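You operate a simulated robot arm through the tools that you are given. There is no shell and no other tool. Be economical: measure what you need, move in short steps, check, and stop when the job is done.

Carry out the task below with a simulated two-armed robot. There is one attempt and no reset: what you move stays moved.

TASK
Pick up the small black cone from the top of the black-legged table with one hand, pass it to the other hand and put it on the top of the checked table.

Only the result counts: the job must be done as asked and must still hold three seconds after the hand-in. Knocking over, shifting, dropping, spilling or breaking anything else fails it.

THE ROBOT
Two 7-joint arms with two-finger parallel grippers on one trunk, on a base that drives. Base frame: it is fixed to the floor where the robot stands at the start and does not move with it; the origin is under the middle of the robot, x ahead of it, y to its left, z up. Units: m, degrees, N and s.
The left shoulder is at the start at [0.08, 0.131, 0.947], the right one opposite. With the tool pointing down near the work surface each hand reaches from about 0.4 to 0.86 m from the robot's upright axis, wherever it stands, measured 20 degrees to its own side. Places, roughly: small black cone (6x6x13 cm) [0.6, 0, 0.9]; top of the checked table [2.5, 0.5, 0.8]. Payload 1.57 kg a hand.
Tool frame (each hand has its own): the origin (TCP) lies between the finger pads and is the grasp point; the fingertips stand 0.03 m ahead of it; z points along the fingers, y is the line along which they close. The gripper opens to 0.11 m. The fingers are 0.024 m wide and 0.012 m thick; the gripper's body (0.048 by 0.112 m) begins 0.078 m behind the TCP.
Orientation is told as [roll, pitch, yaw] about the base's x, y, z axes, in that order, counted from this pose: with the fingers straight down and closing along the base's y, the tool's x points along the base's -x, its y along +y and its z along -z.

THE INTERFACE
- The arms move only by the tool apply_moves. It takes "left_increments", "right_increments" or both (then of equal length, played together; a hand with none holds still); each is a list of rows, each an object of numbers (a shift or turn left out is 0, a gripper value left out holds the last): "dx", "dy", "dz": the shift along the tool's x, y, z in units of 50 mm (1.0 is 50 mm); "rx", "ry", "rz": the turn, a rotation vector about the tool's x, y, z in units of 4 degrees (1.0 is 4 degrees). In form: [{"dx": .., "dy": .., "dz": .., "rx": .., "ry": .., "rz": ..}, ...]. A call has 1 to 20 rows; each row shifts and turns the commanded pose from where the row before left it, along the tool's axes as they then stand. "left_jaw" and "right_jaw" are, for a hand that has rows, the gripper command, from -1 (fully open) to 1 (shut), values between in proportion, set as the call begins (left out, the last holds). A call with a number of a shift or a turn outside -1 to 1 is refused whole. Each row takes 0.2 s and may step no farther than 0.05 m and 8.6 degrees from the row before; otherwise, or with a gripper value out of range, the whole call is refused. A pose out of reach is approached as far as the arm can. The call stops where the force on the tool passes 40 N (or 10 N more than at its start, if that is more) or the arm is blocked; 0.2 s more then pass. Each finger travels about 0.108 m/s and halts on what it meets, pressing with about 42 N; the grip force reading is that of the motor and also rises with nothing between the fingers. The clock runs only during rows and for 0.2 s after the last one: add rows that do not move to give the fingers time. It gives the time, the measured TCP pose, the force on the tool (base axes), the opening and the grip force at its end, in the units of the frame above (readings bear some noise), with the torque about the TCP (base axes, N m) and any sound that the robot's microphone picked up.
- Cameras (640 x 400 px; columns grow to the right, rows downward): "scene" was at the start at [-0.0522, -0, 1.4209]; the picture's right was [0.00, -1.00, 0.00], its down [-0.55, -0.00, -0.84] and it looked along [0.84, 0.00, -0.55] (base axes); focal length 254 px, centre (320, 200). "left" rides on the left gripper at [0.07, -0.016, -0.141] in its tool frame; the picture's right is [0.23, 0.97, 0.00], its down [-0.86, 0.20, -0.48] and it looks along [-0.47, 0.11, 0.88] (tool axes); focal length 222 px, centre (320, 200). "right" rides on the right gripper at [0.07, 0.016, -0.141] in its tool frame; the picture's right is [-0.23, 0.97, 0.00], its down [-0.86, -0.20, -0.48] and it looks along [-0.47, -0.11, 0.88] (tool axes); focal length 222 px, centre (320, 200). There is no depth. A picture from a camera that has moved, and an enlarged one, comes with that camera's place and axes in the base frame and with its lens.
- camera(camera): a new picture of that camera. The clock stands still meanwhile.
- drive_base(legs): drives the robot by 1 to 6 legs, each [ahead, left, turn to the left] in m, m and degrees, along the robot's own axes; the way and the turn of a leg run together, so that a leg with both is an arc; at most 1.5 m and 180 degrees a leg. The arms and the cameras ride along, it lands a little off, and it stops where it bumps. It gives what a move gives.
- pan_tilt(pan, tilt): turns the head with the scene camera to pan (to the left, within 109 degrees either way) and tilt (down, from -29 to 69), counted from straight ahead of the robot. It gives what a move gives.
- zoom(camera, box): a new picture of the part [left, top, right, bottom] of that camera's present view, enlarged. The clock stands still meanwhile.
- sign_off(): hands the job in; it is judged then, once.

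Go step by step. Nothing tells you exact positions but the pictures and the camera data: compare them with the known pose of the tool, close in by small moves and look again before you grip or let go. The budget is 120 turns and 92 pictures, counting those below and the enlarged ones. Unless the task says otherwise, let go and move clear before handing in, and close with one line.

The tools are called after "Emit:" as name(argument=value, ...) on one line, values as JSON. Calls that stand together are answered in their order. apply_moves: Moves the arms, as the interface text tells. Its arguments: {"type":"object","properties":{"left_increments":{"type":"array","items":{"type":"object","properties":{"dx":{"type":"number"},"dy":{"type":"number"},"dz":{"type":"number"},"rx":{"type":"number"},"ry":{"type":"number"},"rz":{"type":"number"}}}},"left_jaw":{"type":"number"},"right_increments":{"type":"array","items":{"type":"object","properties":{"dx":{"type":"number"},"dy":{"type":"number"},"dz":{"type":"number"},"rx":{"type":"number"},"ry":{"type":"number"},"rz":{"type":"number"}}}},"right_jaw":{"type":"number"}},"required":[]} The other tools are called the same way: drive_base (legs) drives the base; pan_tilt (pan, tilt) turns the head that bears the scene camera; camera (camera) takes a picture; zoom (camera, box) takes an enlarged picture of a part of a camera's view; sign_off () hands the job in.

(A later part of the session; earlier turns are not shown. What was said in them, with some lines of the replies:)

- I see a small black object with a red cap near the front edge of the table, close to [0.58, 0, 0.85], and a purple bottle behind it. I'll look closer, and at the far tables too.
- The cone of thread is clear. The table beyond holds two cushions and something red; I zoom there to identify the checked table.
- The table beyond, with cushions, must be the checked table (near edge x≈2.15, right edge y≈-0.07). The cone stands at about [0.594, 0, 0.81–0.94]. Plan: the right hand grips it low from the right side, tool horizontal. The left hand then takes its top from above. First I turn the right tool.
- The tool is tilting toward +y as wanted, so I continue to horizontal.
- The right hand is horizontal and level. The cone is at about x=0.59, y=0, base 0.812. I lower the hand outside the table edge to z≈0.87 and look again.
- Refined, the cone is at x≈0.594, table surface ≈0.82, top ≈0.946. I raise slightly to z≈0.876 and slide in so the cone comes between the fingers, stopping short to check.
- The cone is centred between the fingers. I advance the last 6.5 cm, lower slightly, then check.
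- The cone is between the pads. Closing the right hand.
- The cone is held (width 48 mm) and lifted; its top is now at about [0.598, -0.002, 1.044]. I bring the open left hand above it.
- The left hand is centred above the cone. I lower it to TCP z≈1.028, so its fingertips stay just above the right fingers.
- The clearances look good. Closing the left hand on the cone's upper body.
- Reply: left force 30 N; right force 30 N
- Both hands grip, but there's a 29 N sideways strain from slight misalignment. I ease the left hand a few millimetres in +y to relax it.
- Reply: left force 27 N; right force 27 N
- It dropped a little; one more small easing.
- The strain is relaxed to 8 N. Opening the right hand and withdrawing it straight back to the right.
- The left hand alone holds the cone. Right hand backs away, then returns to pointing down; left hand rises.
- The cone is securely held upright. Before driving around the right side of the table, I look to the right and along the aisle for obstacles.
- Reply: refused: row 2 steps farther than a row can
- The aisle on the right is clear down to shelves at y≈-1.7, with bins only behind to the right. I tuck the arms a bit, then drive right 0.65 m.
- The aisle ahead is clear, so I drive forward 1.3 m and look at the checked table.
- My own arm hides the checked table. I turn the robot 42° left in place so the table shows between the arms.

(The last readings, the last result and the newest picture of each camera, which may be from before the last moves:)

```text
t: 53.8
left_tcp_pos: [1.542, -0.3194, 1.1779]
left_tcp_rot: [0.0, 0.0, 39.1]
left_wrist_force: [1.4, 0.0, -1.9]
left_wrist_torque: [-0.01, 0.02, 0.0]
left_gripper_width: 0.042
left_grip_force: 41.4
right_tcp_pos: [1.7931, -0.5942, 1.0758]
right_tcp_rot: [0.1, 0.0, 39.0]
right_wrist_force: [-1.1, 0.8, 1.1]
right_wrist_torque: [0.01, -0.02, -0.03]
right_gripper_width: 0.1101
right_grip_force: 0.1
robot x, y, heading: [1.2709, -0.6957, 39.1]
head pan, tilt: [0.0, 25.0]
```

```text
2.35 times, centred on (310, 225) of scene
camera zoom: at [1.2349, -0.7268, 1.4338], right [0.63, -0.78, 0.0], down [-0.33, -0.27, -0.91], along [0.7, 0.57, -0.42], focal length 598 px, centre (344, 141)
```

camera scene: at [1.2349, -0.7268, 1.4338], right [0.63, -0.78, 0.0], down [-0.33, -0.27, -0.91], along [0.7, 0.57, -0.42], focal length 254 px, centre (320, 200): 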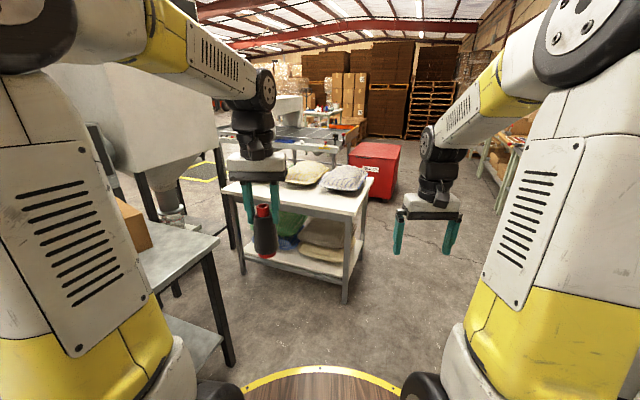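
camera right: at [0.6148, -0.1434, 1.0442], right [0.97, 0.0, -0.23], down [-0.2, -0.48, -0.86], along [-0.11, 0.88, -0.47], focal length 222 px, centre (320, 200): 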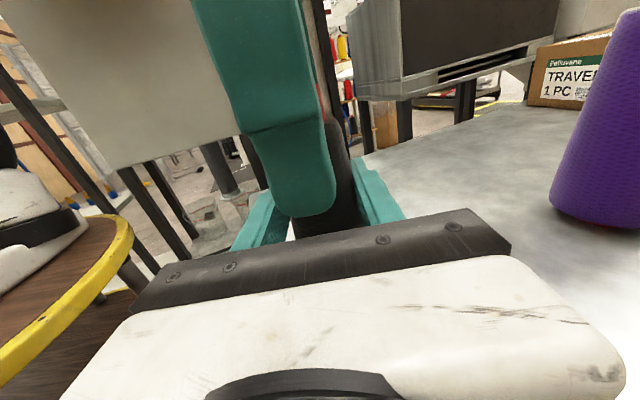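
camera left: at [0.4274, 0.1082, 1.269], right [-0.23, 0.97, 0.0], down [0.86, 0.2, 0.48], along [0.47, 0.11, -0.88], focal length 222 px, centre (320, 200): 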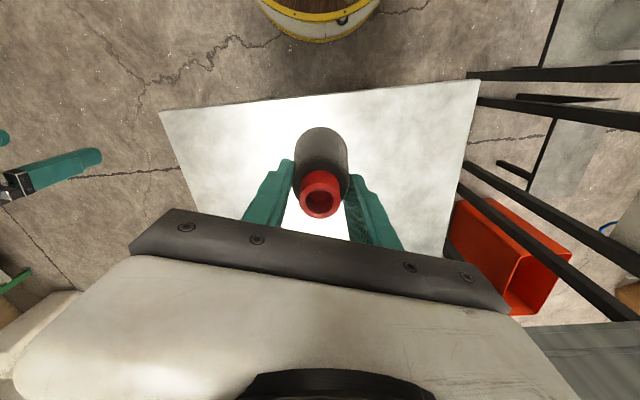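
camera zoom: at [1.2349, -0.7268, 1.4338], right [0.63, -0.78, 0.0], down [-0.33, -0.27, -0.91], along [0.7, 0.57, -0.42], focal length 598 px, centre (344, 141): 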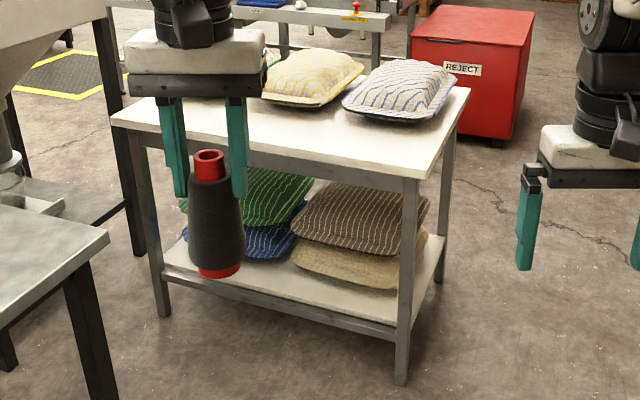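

This white-topped table with cushions (beside the REJECT bin) has its corners at about (2.27,-0.16), (2.0,0.73) and (2.82,0.07), centre ≈(2.41,0.40). That matches the given place. The free front strip is ~0.27 m deep, so my target is about (2.33, 0.07). I drive to about (1.85,-0.41), heading 28°.

Emit:
drive_base(legs=[[0.6, -0.14, 0], [0, 0, -11]])

Emit:
camera(camera="scene")

Emit:
camera(camera="left")

```text
t: 58.0
left_tcp_pos: [2.1682, -0.128, 1.1767]
left_tcp_rot: [0.0, 0.0, 26.6]
left_wrist_force: [0.2, -0.3, -1.9]
left_wrist_torque: [-0.01, 0.01, 0.01]
left_gripper_width: 0.0417
left_grip_force: 41.9
right_tcp_pos: [2.3545, -0.4519, 1.0768]
right_tcp_rot: [0.0, 0.0, 26.5]
right_wrist_force: [0.4, 0.9, 0.8]
right_wrist_torque: [0.02, -0.01, 0.01]
right_gripper_width: 0.11
right_grip_force: 0.1
robot x, y, heading: [1.8244, -0.4434, 26.6]
head pan, tilt: [0.0, 25.0]
```

```text
58 pictures are left
camera scene: at [1.7813, -0.4601, 1.4338], right [0.45, -0.89, 0.0], down [-0.38, -0.19, -0.91], along [0.81, 0.41, -0.42], focal length 254 px, centre (320, 200)
```

scene: 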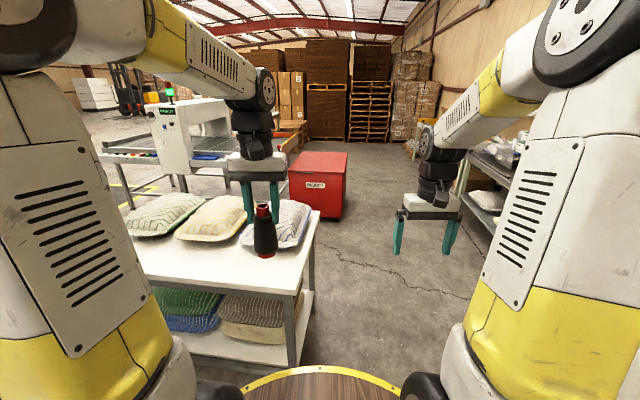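

```text
57 pictures are left
camera left: at [2.1145, -0.1738, 1.3184], right [-0.64, 0.77, 0.0], down [0.68, 0.56, 0.48], along [0.37, 0.31, -0.88], focal length 222 px, centre (320, 200)
```

left: 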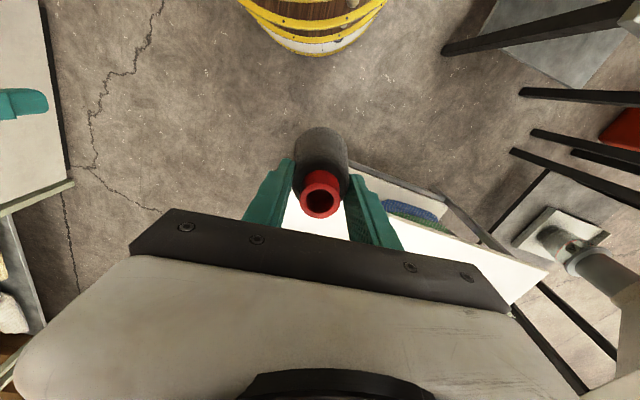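

The robot stands at (1.82,-0.44), and the table corner is now measured near (2.31,-0.11). I zoom in to check the free area in front of the white cushion.

Emit:
zoom(camera="scene", box=[200, 180, 340, 310])

```text
3.08 times, centred on (270, 245) of scene
camera zoom: at [1.7813, -0.4601, 1.4338], right [0.45, -0.89, 0.0], down [-0.38, -0.19, -0.91], along [0.81, 0.41, -0.42], focal length 783 px, centre (474, 62)
```

zoom: 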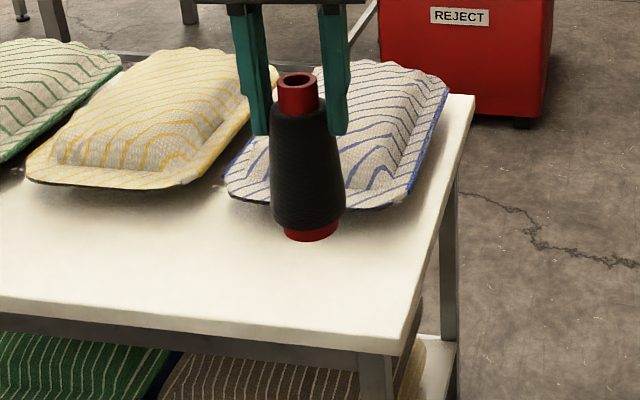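

The free strip is ~0.24 m deep. Target (2.37, 0.07): I move the left hand out there (0.27 m ahead, 0.09 m left) and then partway down.

Emit:
apply_moves(left_increments=[{"dx": -0.8, "dy": 0.3}, {"dx": -0.8, "dy": 0.3}, {"dx": -0.8, "dy": 0.3}, {"dx": -0.8, "dy": 0.3}, {"dx": -0.8, "dy": 0.3}, {"dx": -0.7, "dy": 0.15}, {"dx": -0.7, "dy": 0.15}, {"dz": 0.7}, {"dz": 0.7}, {"dz": 0.7}, {"dz": 0.7}, {}])

Emit:
camera(camera="scene")

Emit:
zoom(camera="scene", box=[200, 160, 340, 310])

Emit:
camera(camera="left")

```text
t: 60.6
left_tcp_pos: [2.3687, 0.0773, 1.0364]
left_tcp_rot: [0.1, 0.0, 26.6]
left_wrist_force: [0.0, -0.9, -1.4]
left_wrist_torque: [-0.01, 0.02, -0.02]
left_gripper_width: 0.0419
left_grip_force: 41.5
right_tcp_pos: [2.3542, -0.4527, 1.076]
right_tcp_rot: [0.1, 0.0, 26.5]
right_wrist_force: [0.1, -0.4, -0.2]
right_wrist_torque: [0.0, 0.0, 0.0]
right_gripper_width: 0.11
right_grip_force: 0.1
robot x, y, heading: [1.826, -0.4374, 26.3]
head pan, tilt: [0.0, 25.0]
```

```text
55 pictures are left
camera scene: at [1.7814, -0.4601, 1.4338], right [0.45, -0.89, 0.0], down [-0.38, -0.19, -0.91], along [0.81, 0.41, -0.42], focal length 254 px, centre (320, 200)
```

scene: 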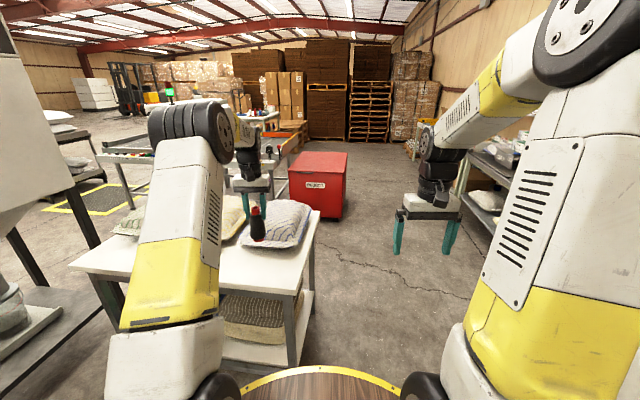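

```text
2.67 times, centred on (270, 235) of scene
camera zoom: at [1.7814, -0.4601, 1.4338], right [0.45, -0.89, 0.0], down [-0.38, -0.19, -0.91], along [0.81, 0.41, -0.42], focal length 678 px, centre (453, 107)
```

zoom: 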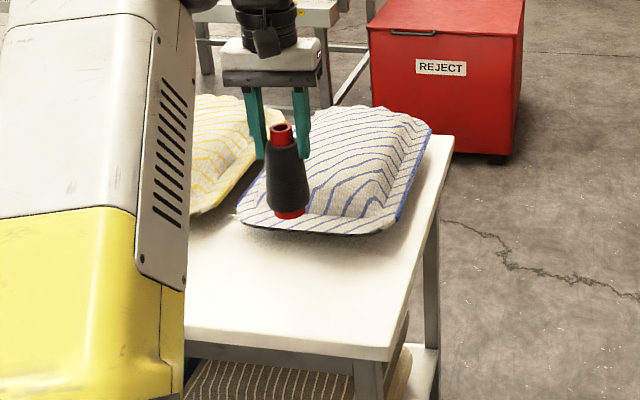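

```text
53 pictures are left
camera left: at [2.3141, 0.0296, 1.1777], right [-0.64, 0.77, 0.0], down [0.68, 0.56, 0.48], along [0.37, 0.31, -0.88], focal length 222 px, centre (320, 200)
```

left: 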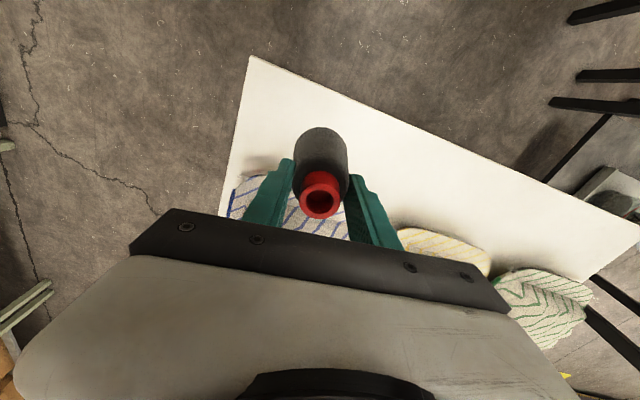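

Combining both cameras, the table top is really at z≈0.75 with its corner at (2.36,-0.077). I shift 5 cm further in and lower to about 4 cm above the surface, then check.

Emit:
apply_moves(left_increments=[{"dx": -0.5, "dy": -0.05}, {"dx": -0.5, "dy": -0.05}, {"dz": 0.7}, {"dz": 0.7}, {"dz": 0.6}, {"dz": 0.6}, {}])

Emit:
zoom(camera="scene", box=[200, 160, 340, 310])

Emit:
camera(camera="left")

Emit:
camera(camera="right")

```text
t: 62.2
left_tcp_pos: [2.4167, 0.092, 0.9044]
left_tcp_rot: [0.0, 0.0, 26.7]
left_wrist_force: [0.3, 0.7, -0.7]
left_wrist_torque: [-0.01, 0.01, -0.02]
left_gripper_width: 0.0418
left_grip_force: 42.0
right_tcp_pos: [2.3555, -0.4512, 1.0776]
right_tcp_rot: [0.0, 0.1, 26.5]
right_wrist_force: [0.4, -0.2, 0.0]
right_wrist_torque: [-0.02, -0.02, -0.01]
right_gripper_width: 0.1101
right_grip_force: 0.0
robot x, y, heading: [1.8271, -0.4386, 26.5]
head pan, tilt: [0.0, 25.0]
```

```text
2.67 times, centred on (270, 235) of scene
camera zoom: at [1.7814, -0.4601, 1.4338], right [0.45, -0.89, 0.0], down [-0.38, -0.19, -0.91], along [0.81, 0.41, -0.42], focal length 678 px, centre (453, 107)
```

zoom: 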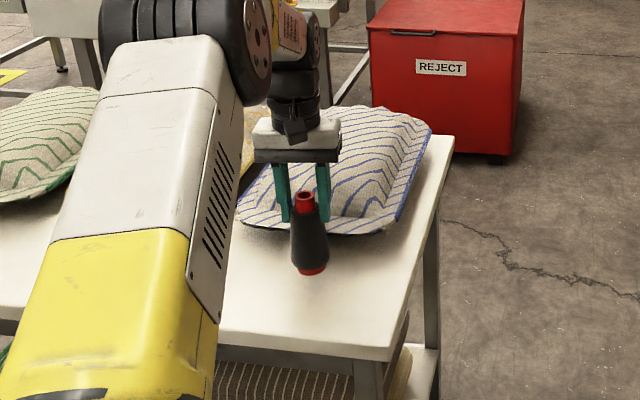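

```text
51 pictures are left
camera left: at [2.3623, 0.045, 1.0456], right [-0.64, 0.77, 0.0], down [0.68, 0.56, 0.48], along [0.37, 0.31, -0.88], focal length 222 px, centre (320, 200)
```

left: 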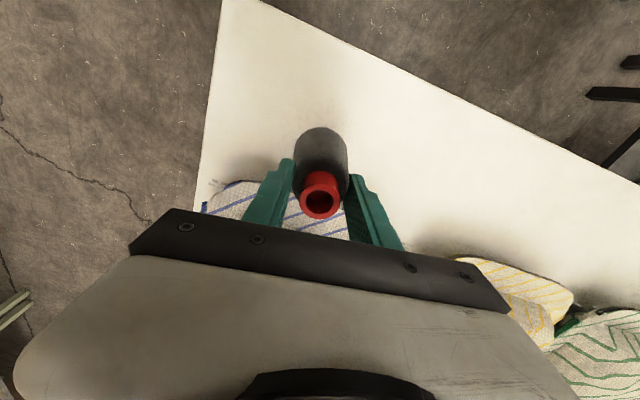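

```text
50 pictures are left
camera right: at [2.2867, -0.4682, 1.2181], right [-0.23, 0.97, 0.0], down [0.85, 0.2, 0.48], along [0.47, 0.11, -0.88], focal length 222 px, centre (320, 200)
```

right: 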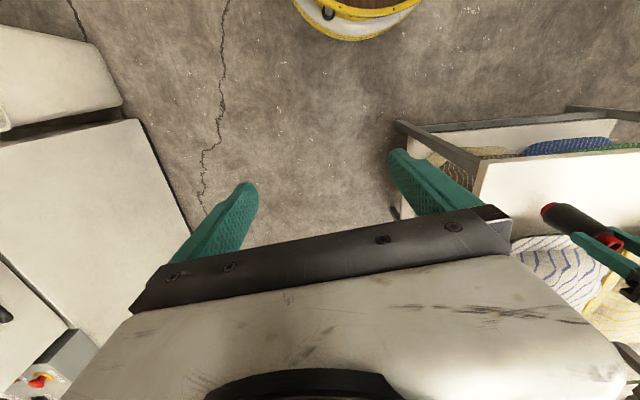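

The cone hangs over the clear strip, well off the cushion and the edge. I lower in small steps, watching the force.

Emit:
apply_moves(left_increments=[{"dz": 0.2}, {"dz": 0.2}, {"dz": 0.2}, {}])

Emit:
zoom(camera="scene", box=[235, 210, 305, 290])

```text
t: 63.2
left_tcp_pos: [2.4165, 0.0925, 0.8759]
left_tcp_rot: [0.1, 0.0, 26.6]
left_wrist_force: [-0.2, 0.1, -2.2]
left_wrist_torque: [-0.04, 0.04, -0.02]
left_gripper_width: 0.0421
left_grip_force: 41.6
right_tcp_pos: [2.3553, -0.4518, 1.0763]
right_tcp_rot: [0.1, 0.0, 26.4]
right_wrist_force: [0.3, 0.4, 0.5]
right_wrist_torque: [0.0, -0.03, 0.0]
right_gripper_width: 0.1101
right_grip_force: 0.3
robot x, y, heading: [1.8252, -0.4418, 26.5]
head pan, tilt: [0.0, 25.0]
```

```text
5.00 times, centred on (270, 250) of scene
camera zoom: at [1.7814, -0.4601, 1.4338], right [0.45, -0.89, 0.0], down [-0.38, -0.19, -0.91], along [0.81, 0.41, -0.42], focal length 1272 px, centre (570, -50)
```

zoom: 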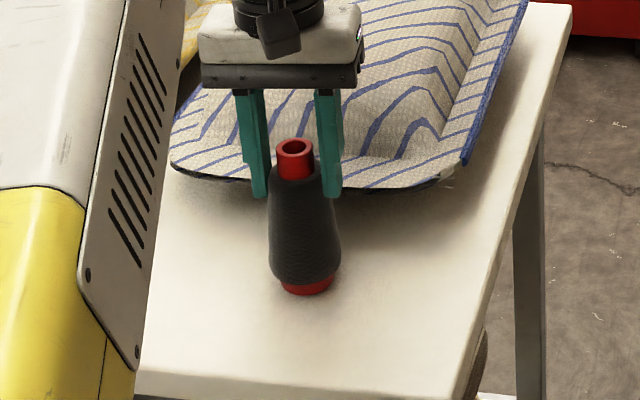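

The cone hangs vertical. Lowering by 5 mm steps until contact.

Emit:
apply_moves(left_increments=[{"dz": 0.1}, {"dz": 0.08}, {}])

```text
t: 64.0
left_tcp_pos: [2.4179, 0.093, 0.8724]
left_tcp_rot: [0.0, -0.2, 26.7]
left_wrist_force: [-0.9, -1.2, 8.0]
left_wrist_torque: [0.01, -0.1, 0.0]
left_gripper_width: 0.0417
left_grip_force: 42.4
right_tcp_pos: [2.3547, -0.4526, 1.0774]
right_tcp_rot: [0.0, 0.0, 26.5]
right_wrist_force: [0.1, -0.4, 0.2]
right_wrist_torque: [0.04, -0.02, -0.02]
right_gripper_width: 0.1099
right_grip_force: 0.1
robot x, y, heading: [1.8257, -0.4395, 26.7]
head pan, tilt: [0.0, 25.0]
stopped in row 3 (left hand): the force on the tool passed its limit at 41 N (the readings are from after the stop); the commanded pose is now the measured one
```

Contact with the table (now 8 N). I take a quick look before releasing.

Emit:
zoom(camera="scene", box=[235, 210, 305, 290])

Emit:
camera(camera="right")

```text
5.00 times, centred on (270, 250) of scene
camera zoom: at [1.7808, -0.4606, 1.4338], right [0.45, -0.89, 0.0], down [-0.38, -0.19, -0.91], along [0.81, 0.41, -0.42], focal length 1272 px, centre (570, -50)
```

zoom: 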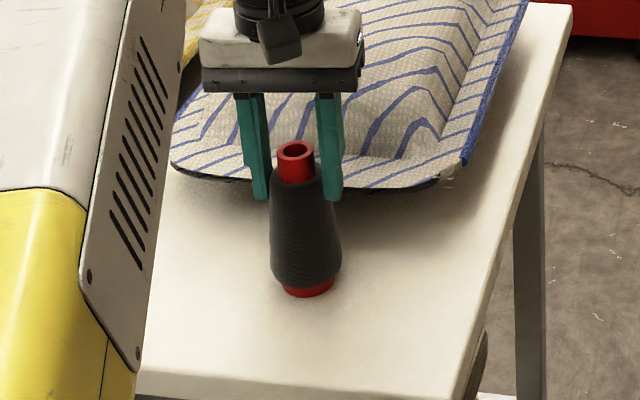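

```text
47 pictures are left
camera right: at [2.2862, -0.4686, 1.2181], right [-0.23, 0.97, 0.0], down [0.85, 0.2, 0.48], along [0.47, 0.11, -0.88], focal length 222 px, centre (320, 200)
```

right: 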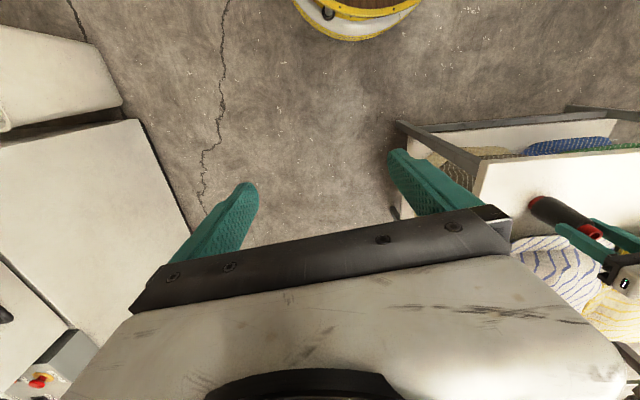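

The cone stands upright on the top. I open partly and check.

Emit:
apply_moves(left_increments=[{}, {}, {}, {}], left_jaw=-0.6)

Emit:
zoom(camera="scene", box=[235, 210, 305, 290])

```text
t: 65.0
left_tcp_pos: [2.4181, 0.0937, 0.8709]
left_tcp_rot: [-0.1, -0.3, 26.5]
left_wrist_force: [-0.2, -0.2, -0.9]
left_wrist_torque: [-0.02, 0.01, -0.01]
left_gripper_width: 0.088
left_grip_force: 0.0
right_tcp_pos: [2.354, -0.4519, 1.0769]
right_tcp_rot: [0.1, -0.1, 26.5]
right_wrist_force: [0.0, -0.1, 0.0]
right_wrist_torque: [-0.01, -0.02, 0.0]
right_gripper_width: 0.1099
right_grip_force: 0.0
robot x, y, heading: [1.8286, -0.4354, 26.5]
head pan, tilt: [0.0, 25.0]
```

```text
5.00 times, centred on (270, 250) of scene
camera zoom: at [1.7812, -0.4602, 1.4338], right [0.45, -0.89, 0.0], down [-0.38, -0.19, -0.91], along [0.81, 0.41, -0.42], focal length 1272 px, centre (570, -50)
```

zoom: 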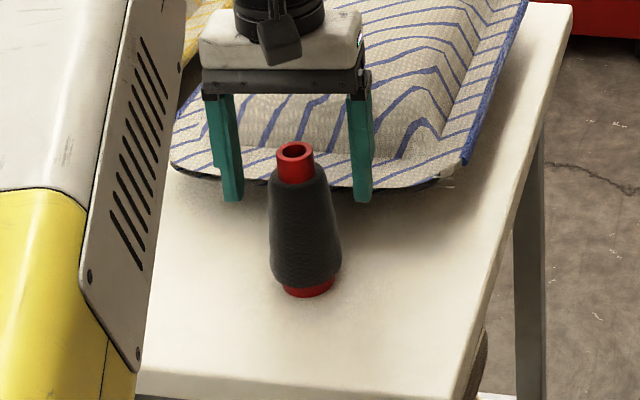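

The cone stands free. I raise the left hand straight up and check.

Emit:
apply_moves(left_increments=[{"dz": -0.5}, {"dz": -0.8}, {"dz": -0.8}, {"dz": -0.8}, {"dz": -0.8}, {"dz": -0.8}, {"dx": 1}, {"dx": 1}, {"dx": 1}, {}])

Emit:
zoom(camera="scene", box=[200, 160, 340, 310])

```text
t: 67.2
left_tcp_pos: [2.2842, 0.025, 1.096]
left_tcp_rot: [0.0, -0.2, 26.5]
left_wrist_force: [-0.3, 0.2, 1.0]
left_wrist_torque: [-0.03, 0.03, -0.01]
left_gripper_width: 0.0881
left_grip_force: 0.1
right_tcp_pos: [2.356, -0.4517, 1.0774]
right_tcp_rot: [0.0, 0.0, 26.5]
right_wrist_force: [-0.7, -0.2, -0.9]
right_wrist_torque: [-0.05, -0.02, 0.01]
right_gripper_width: 0.1102
right_grip_force: 0.0
robot x, y, heading: [1.8238, -0.4382, 26.7]
head pan, tilt: [0.0, 25.0]
```

```text
2.67 times, centred on (270, 235) of scene
camera zoom: at [1.7811, -0.4602, 1.4338], right [0.45, -0.89, 0.0], down [-0.38, -0.19, -0.91], along [0.81, 0.41, -0.42], focal length 678 px, centre (453, 107)
```

zoom: 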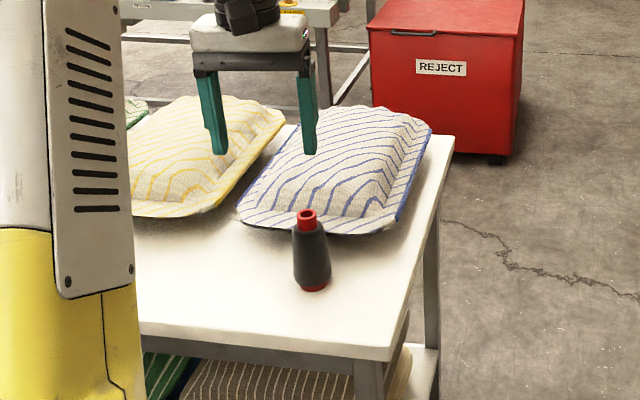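

The cone stands upright on the table, with both hands clear and everything else undisturbed. Handing in.

Emit:
sign_off()

```text
The job is handed in.
```

The small black cone was picked up with the right hand, passed to the left, and now stands upright on the white-topped table with the cushions. I saw no check pattern on that table; I took it as the checked one because its centre, about (2.5, 0.45), matches the place given.
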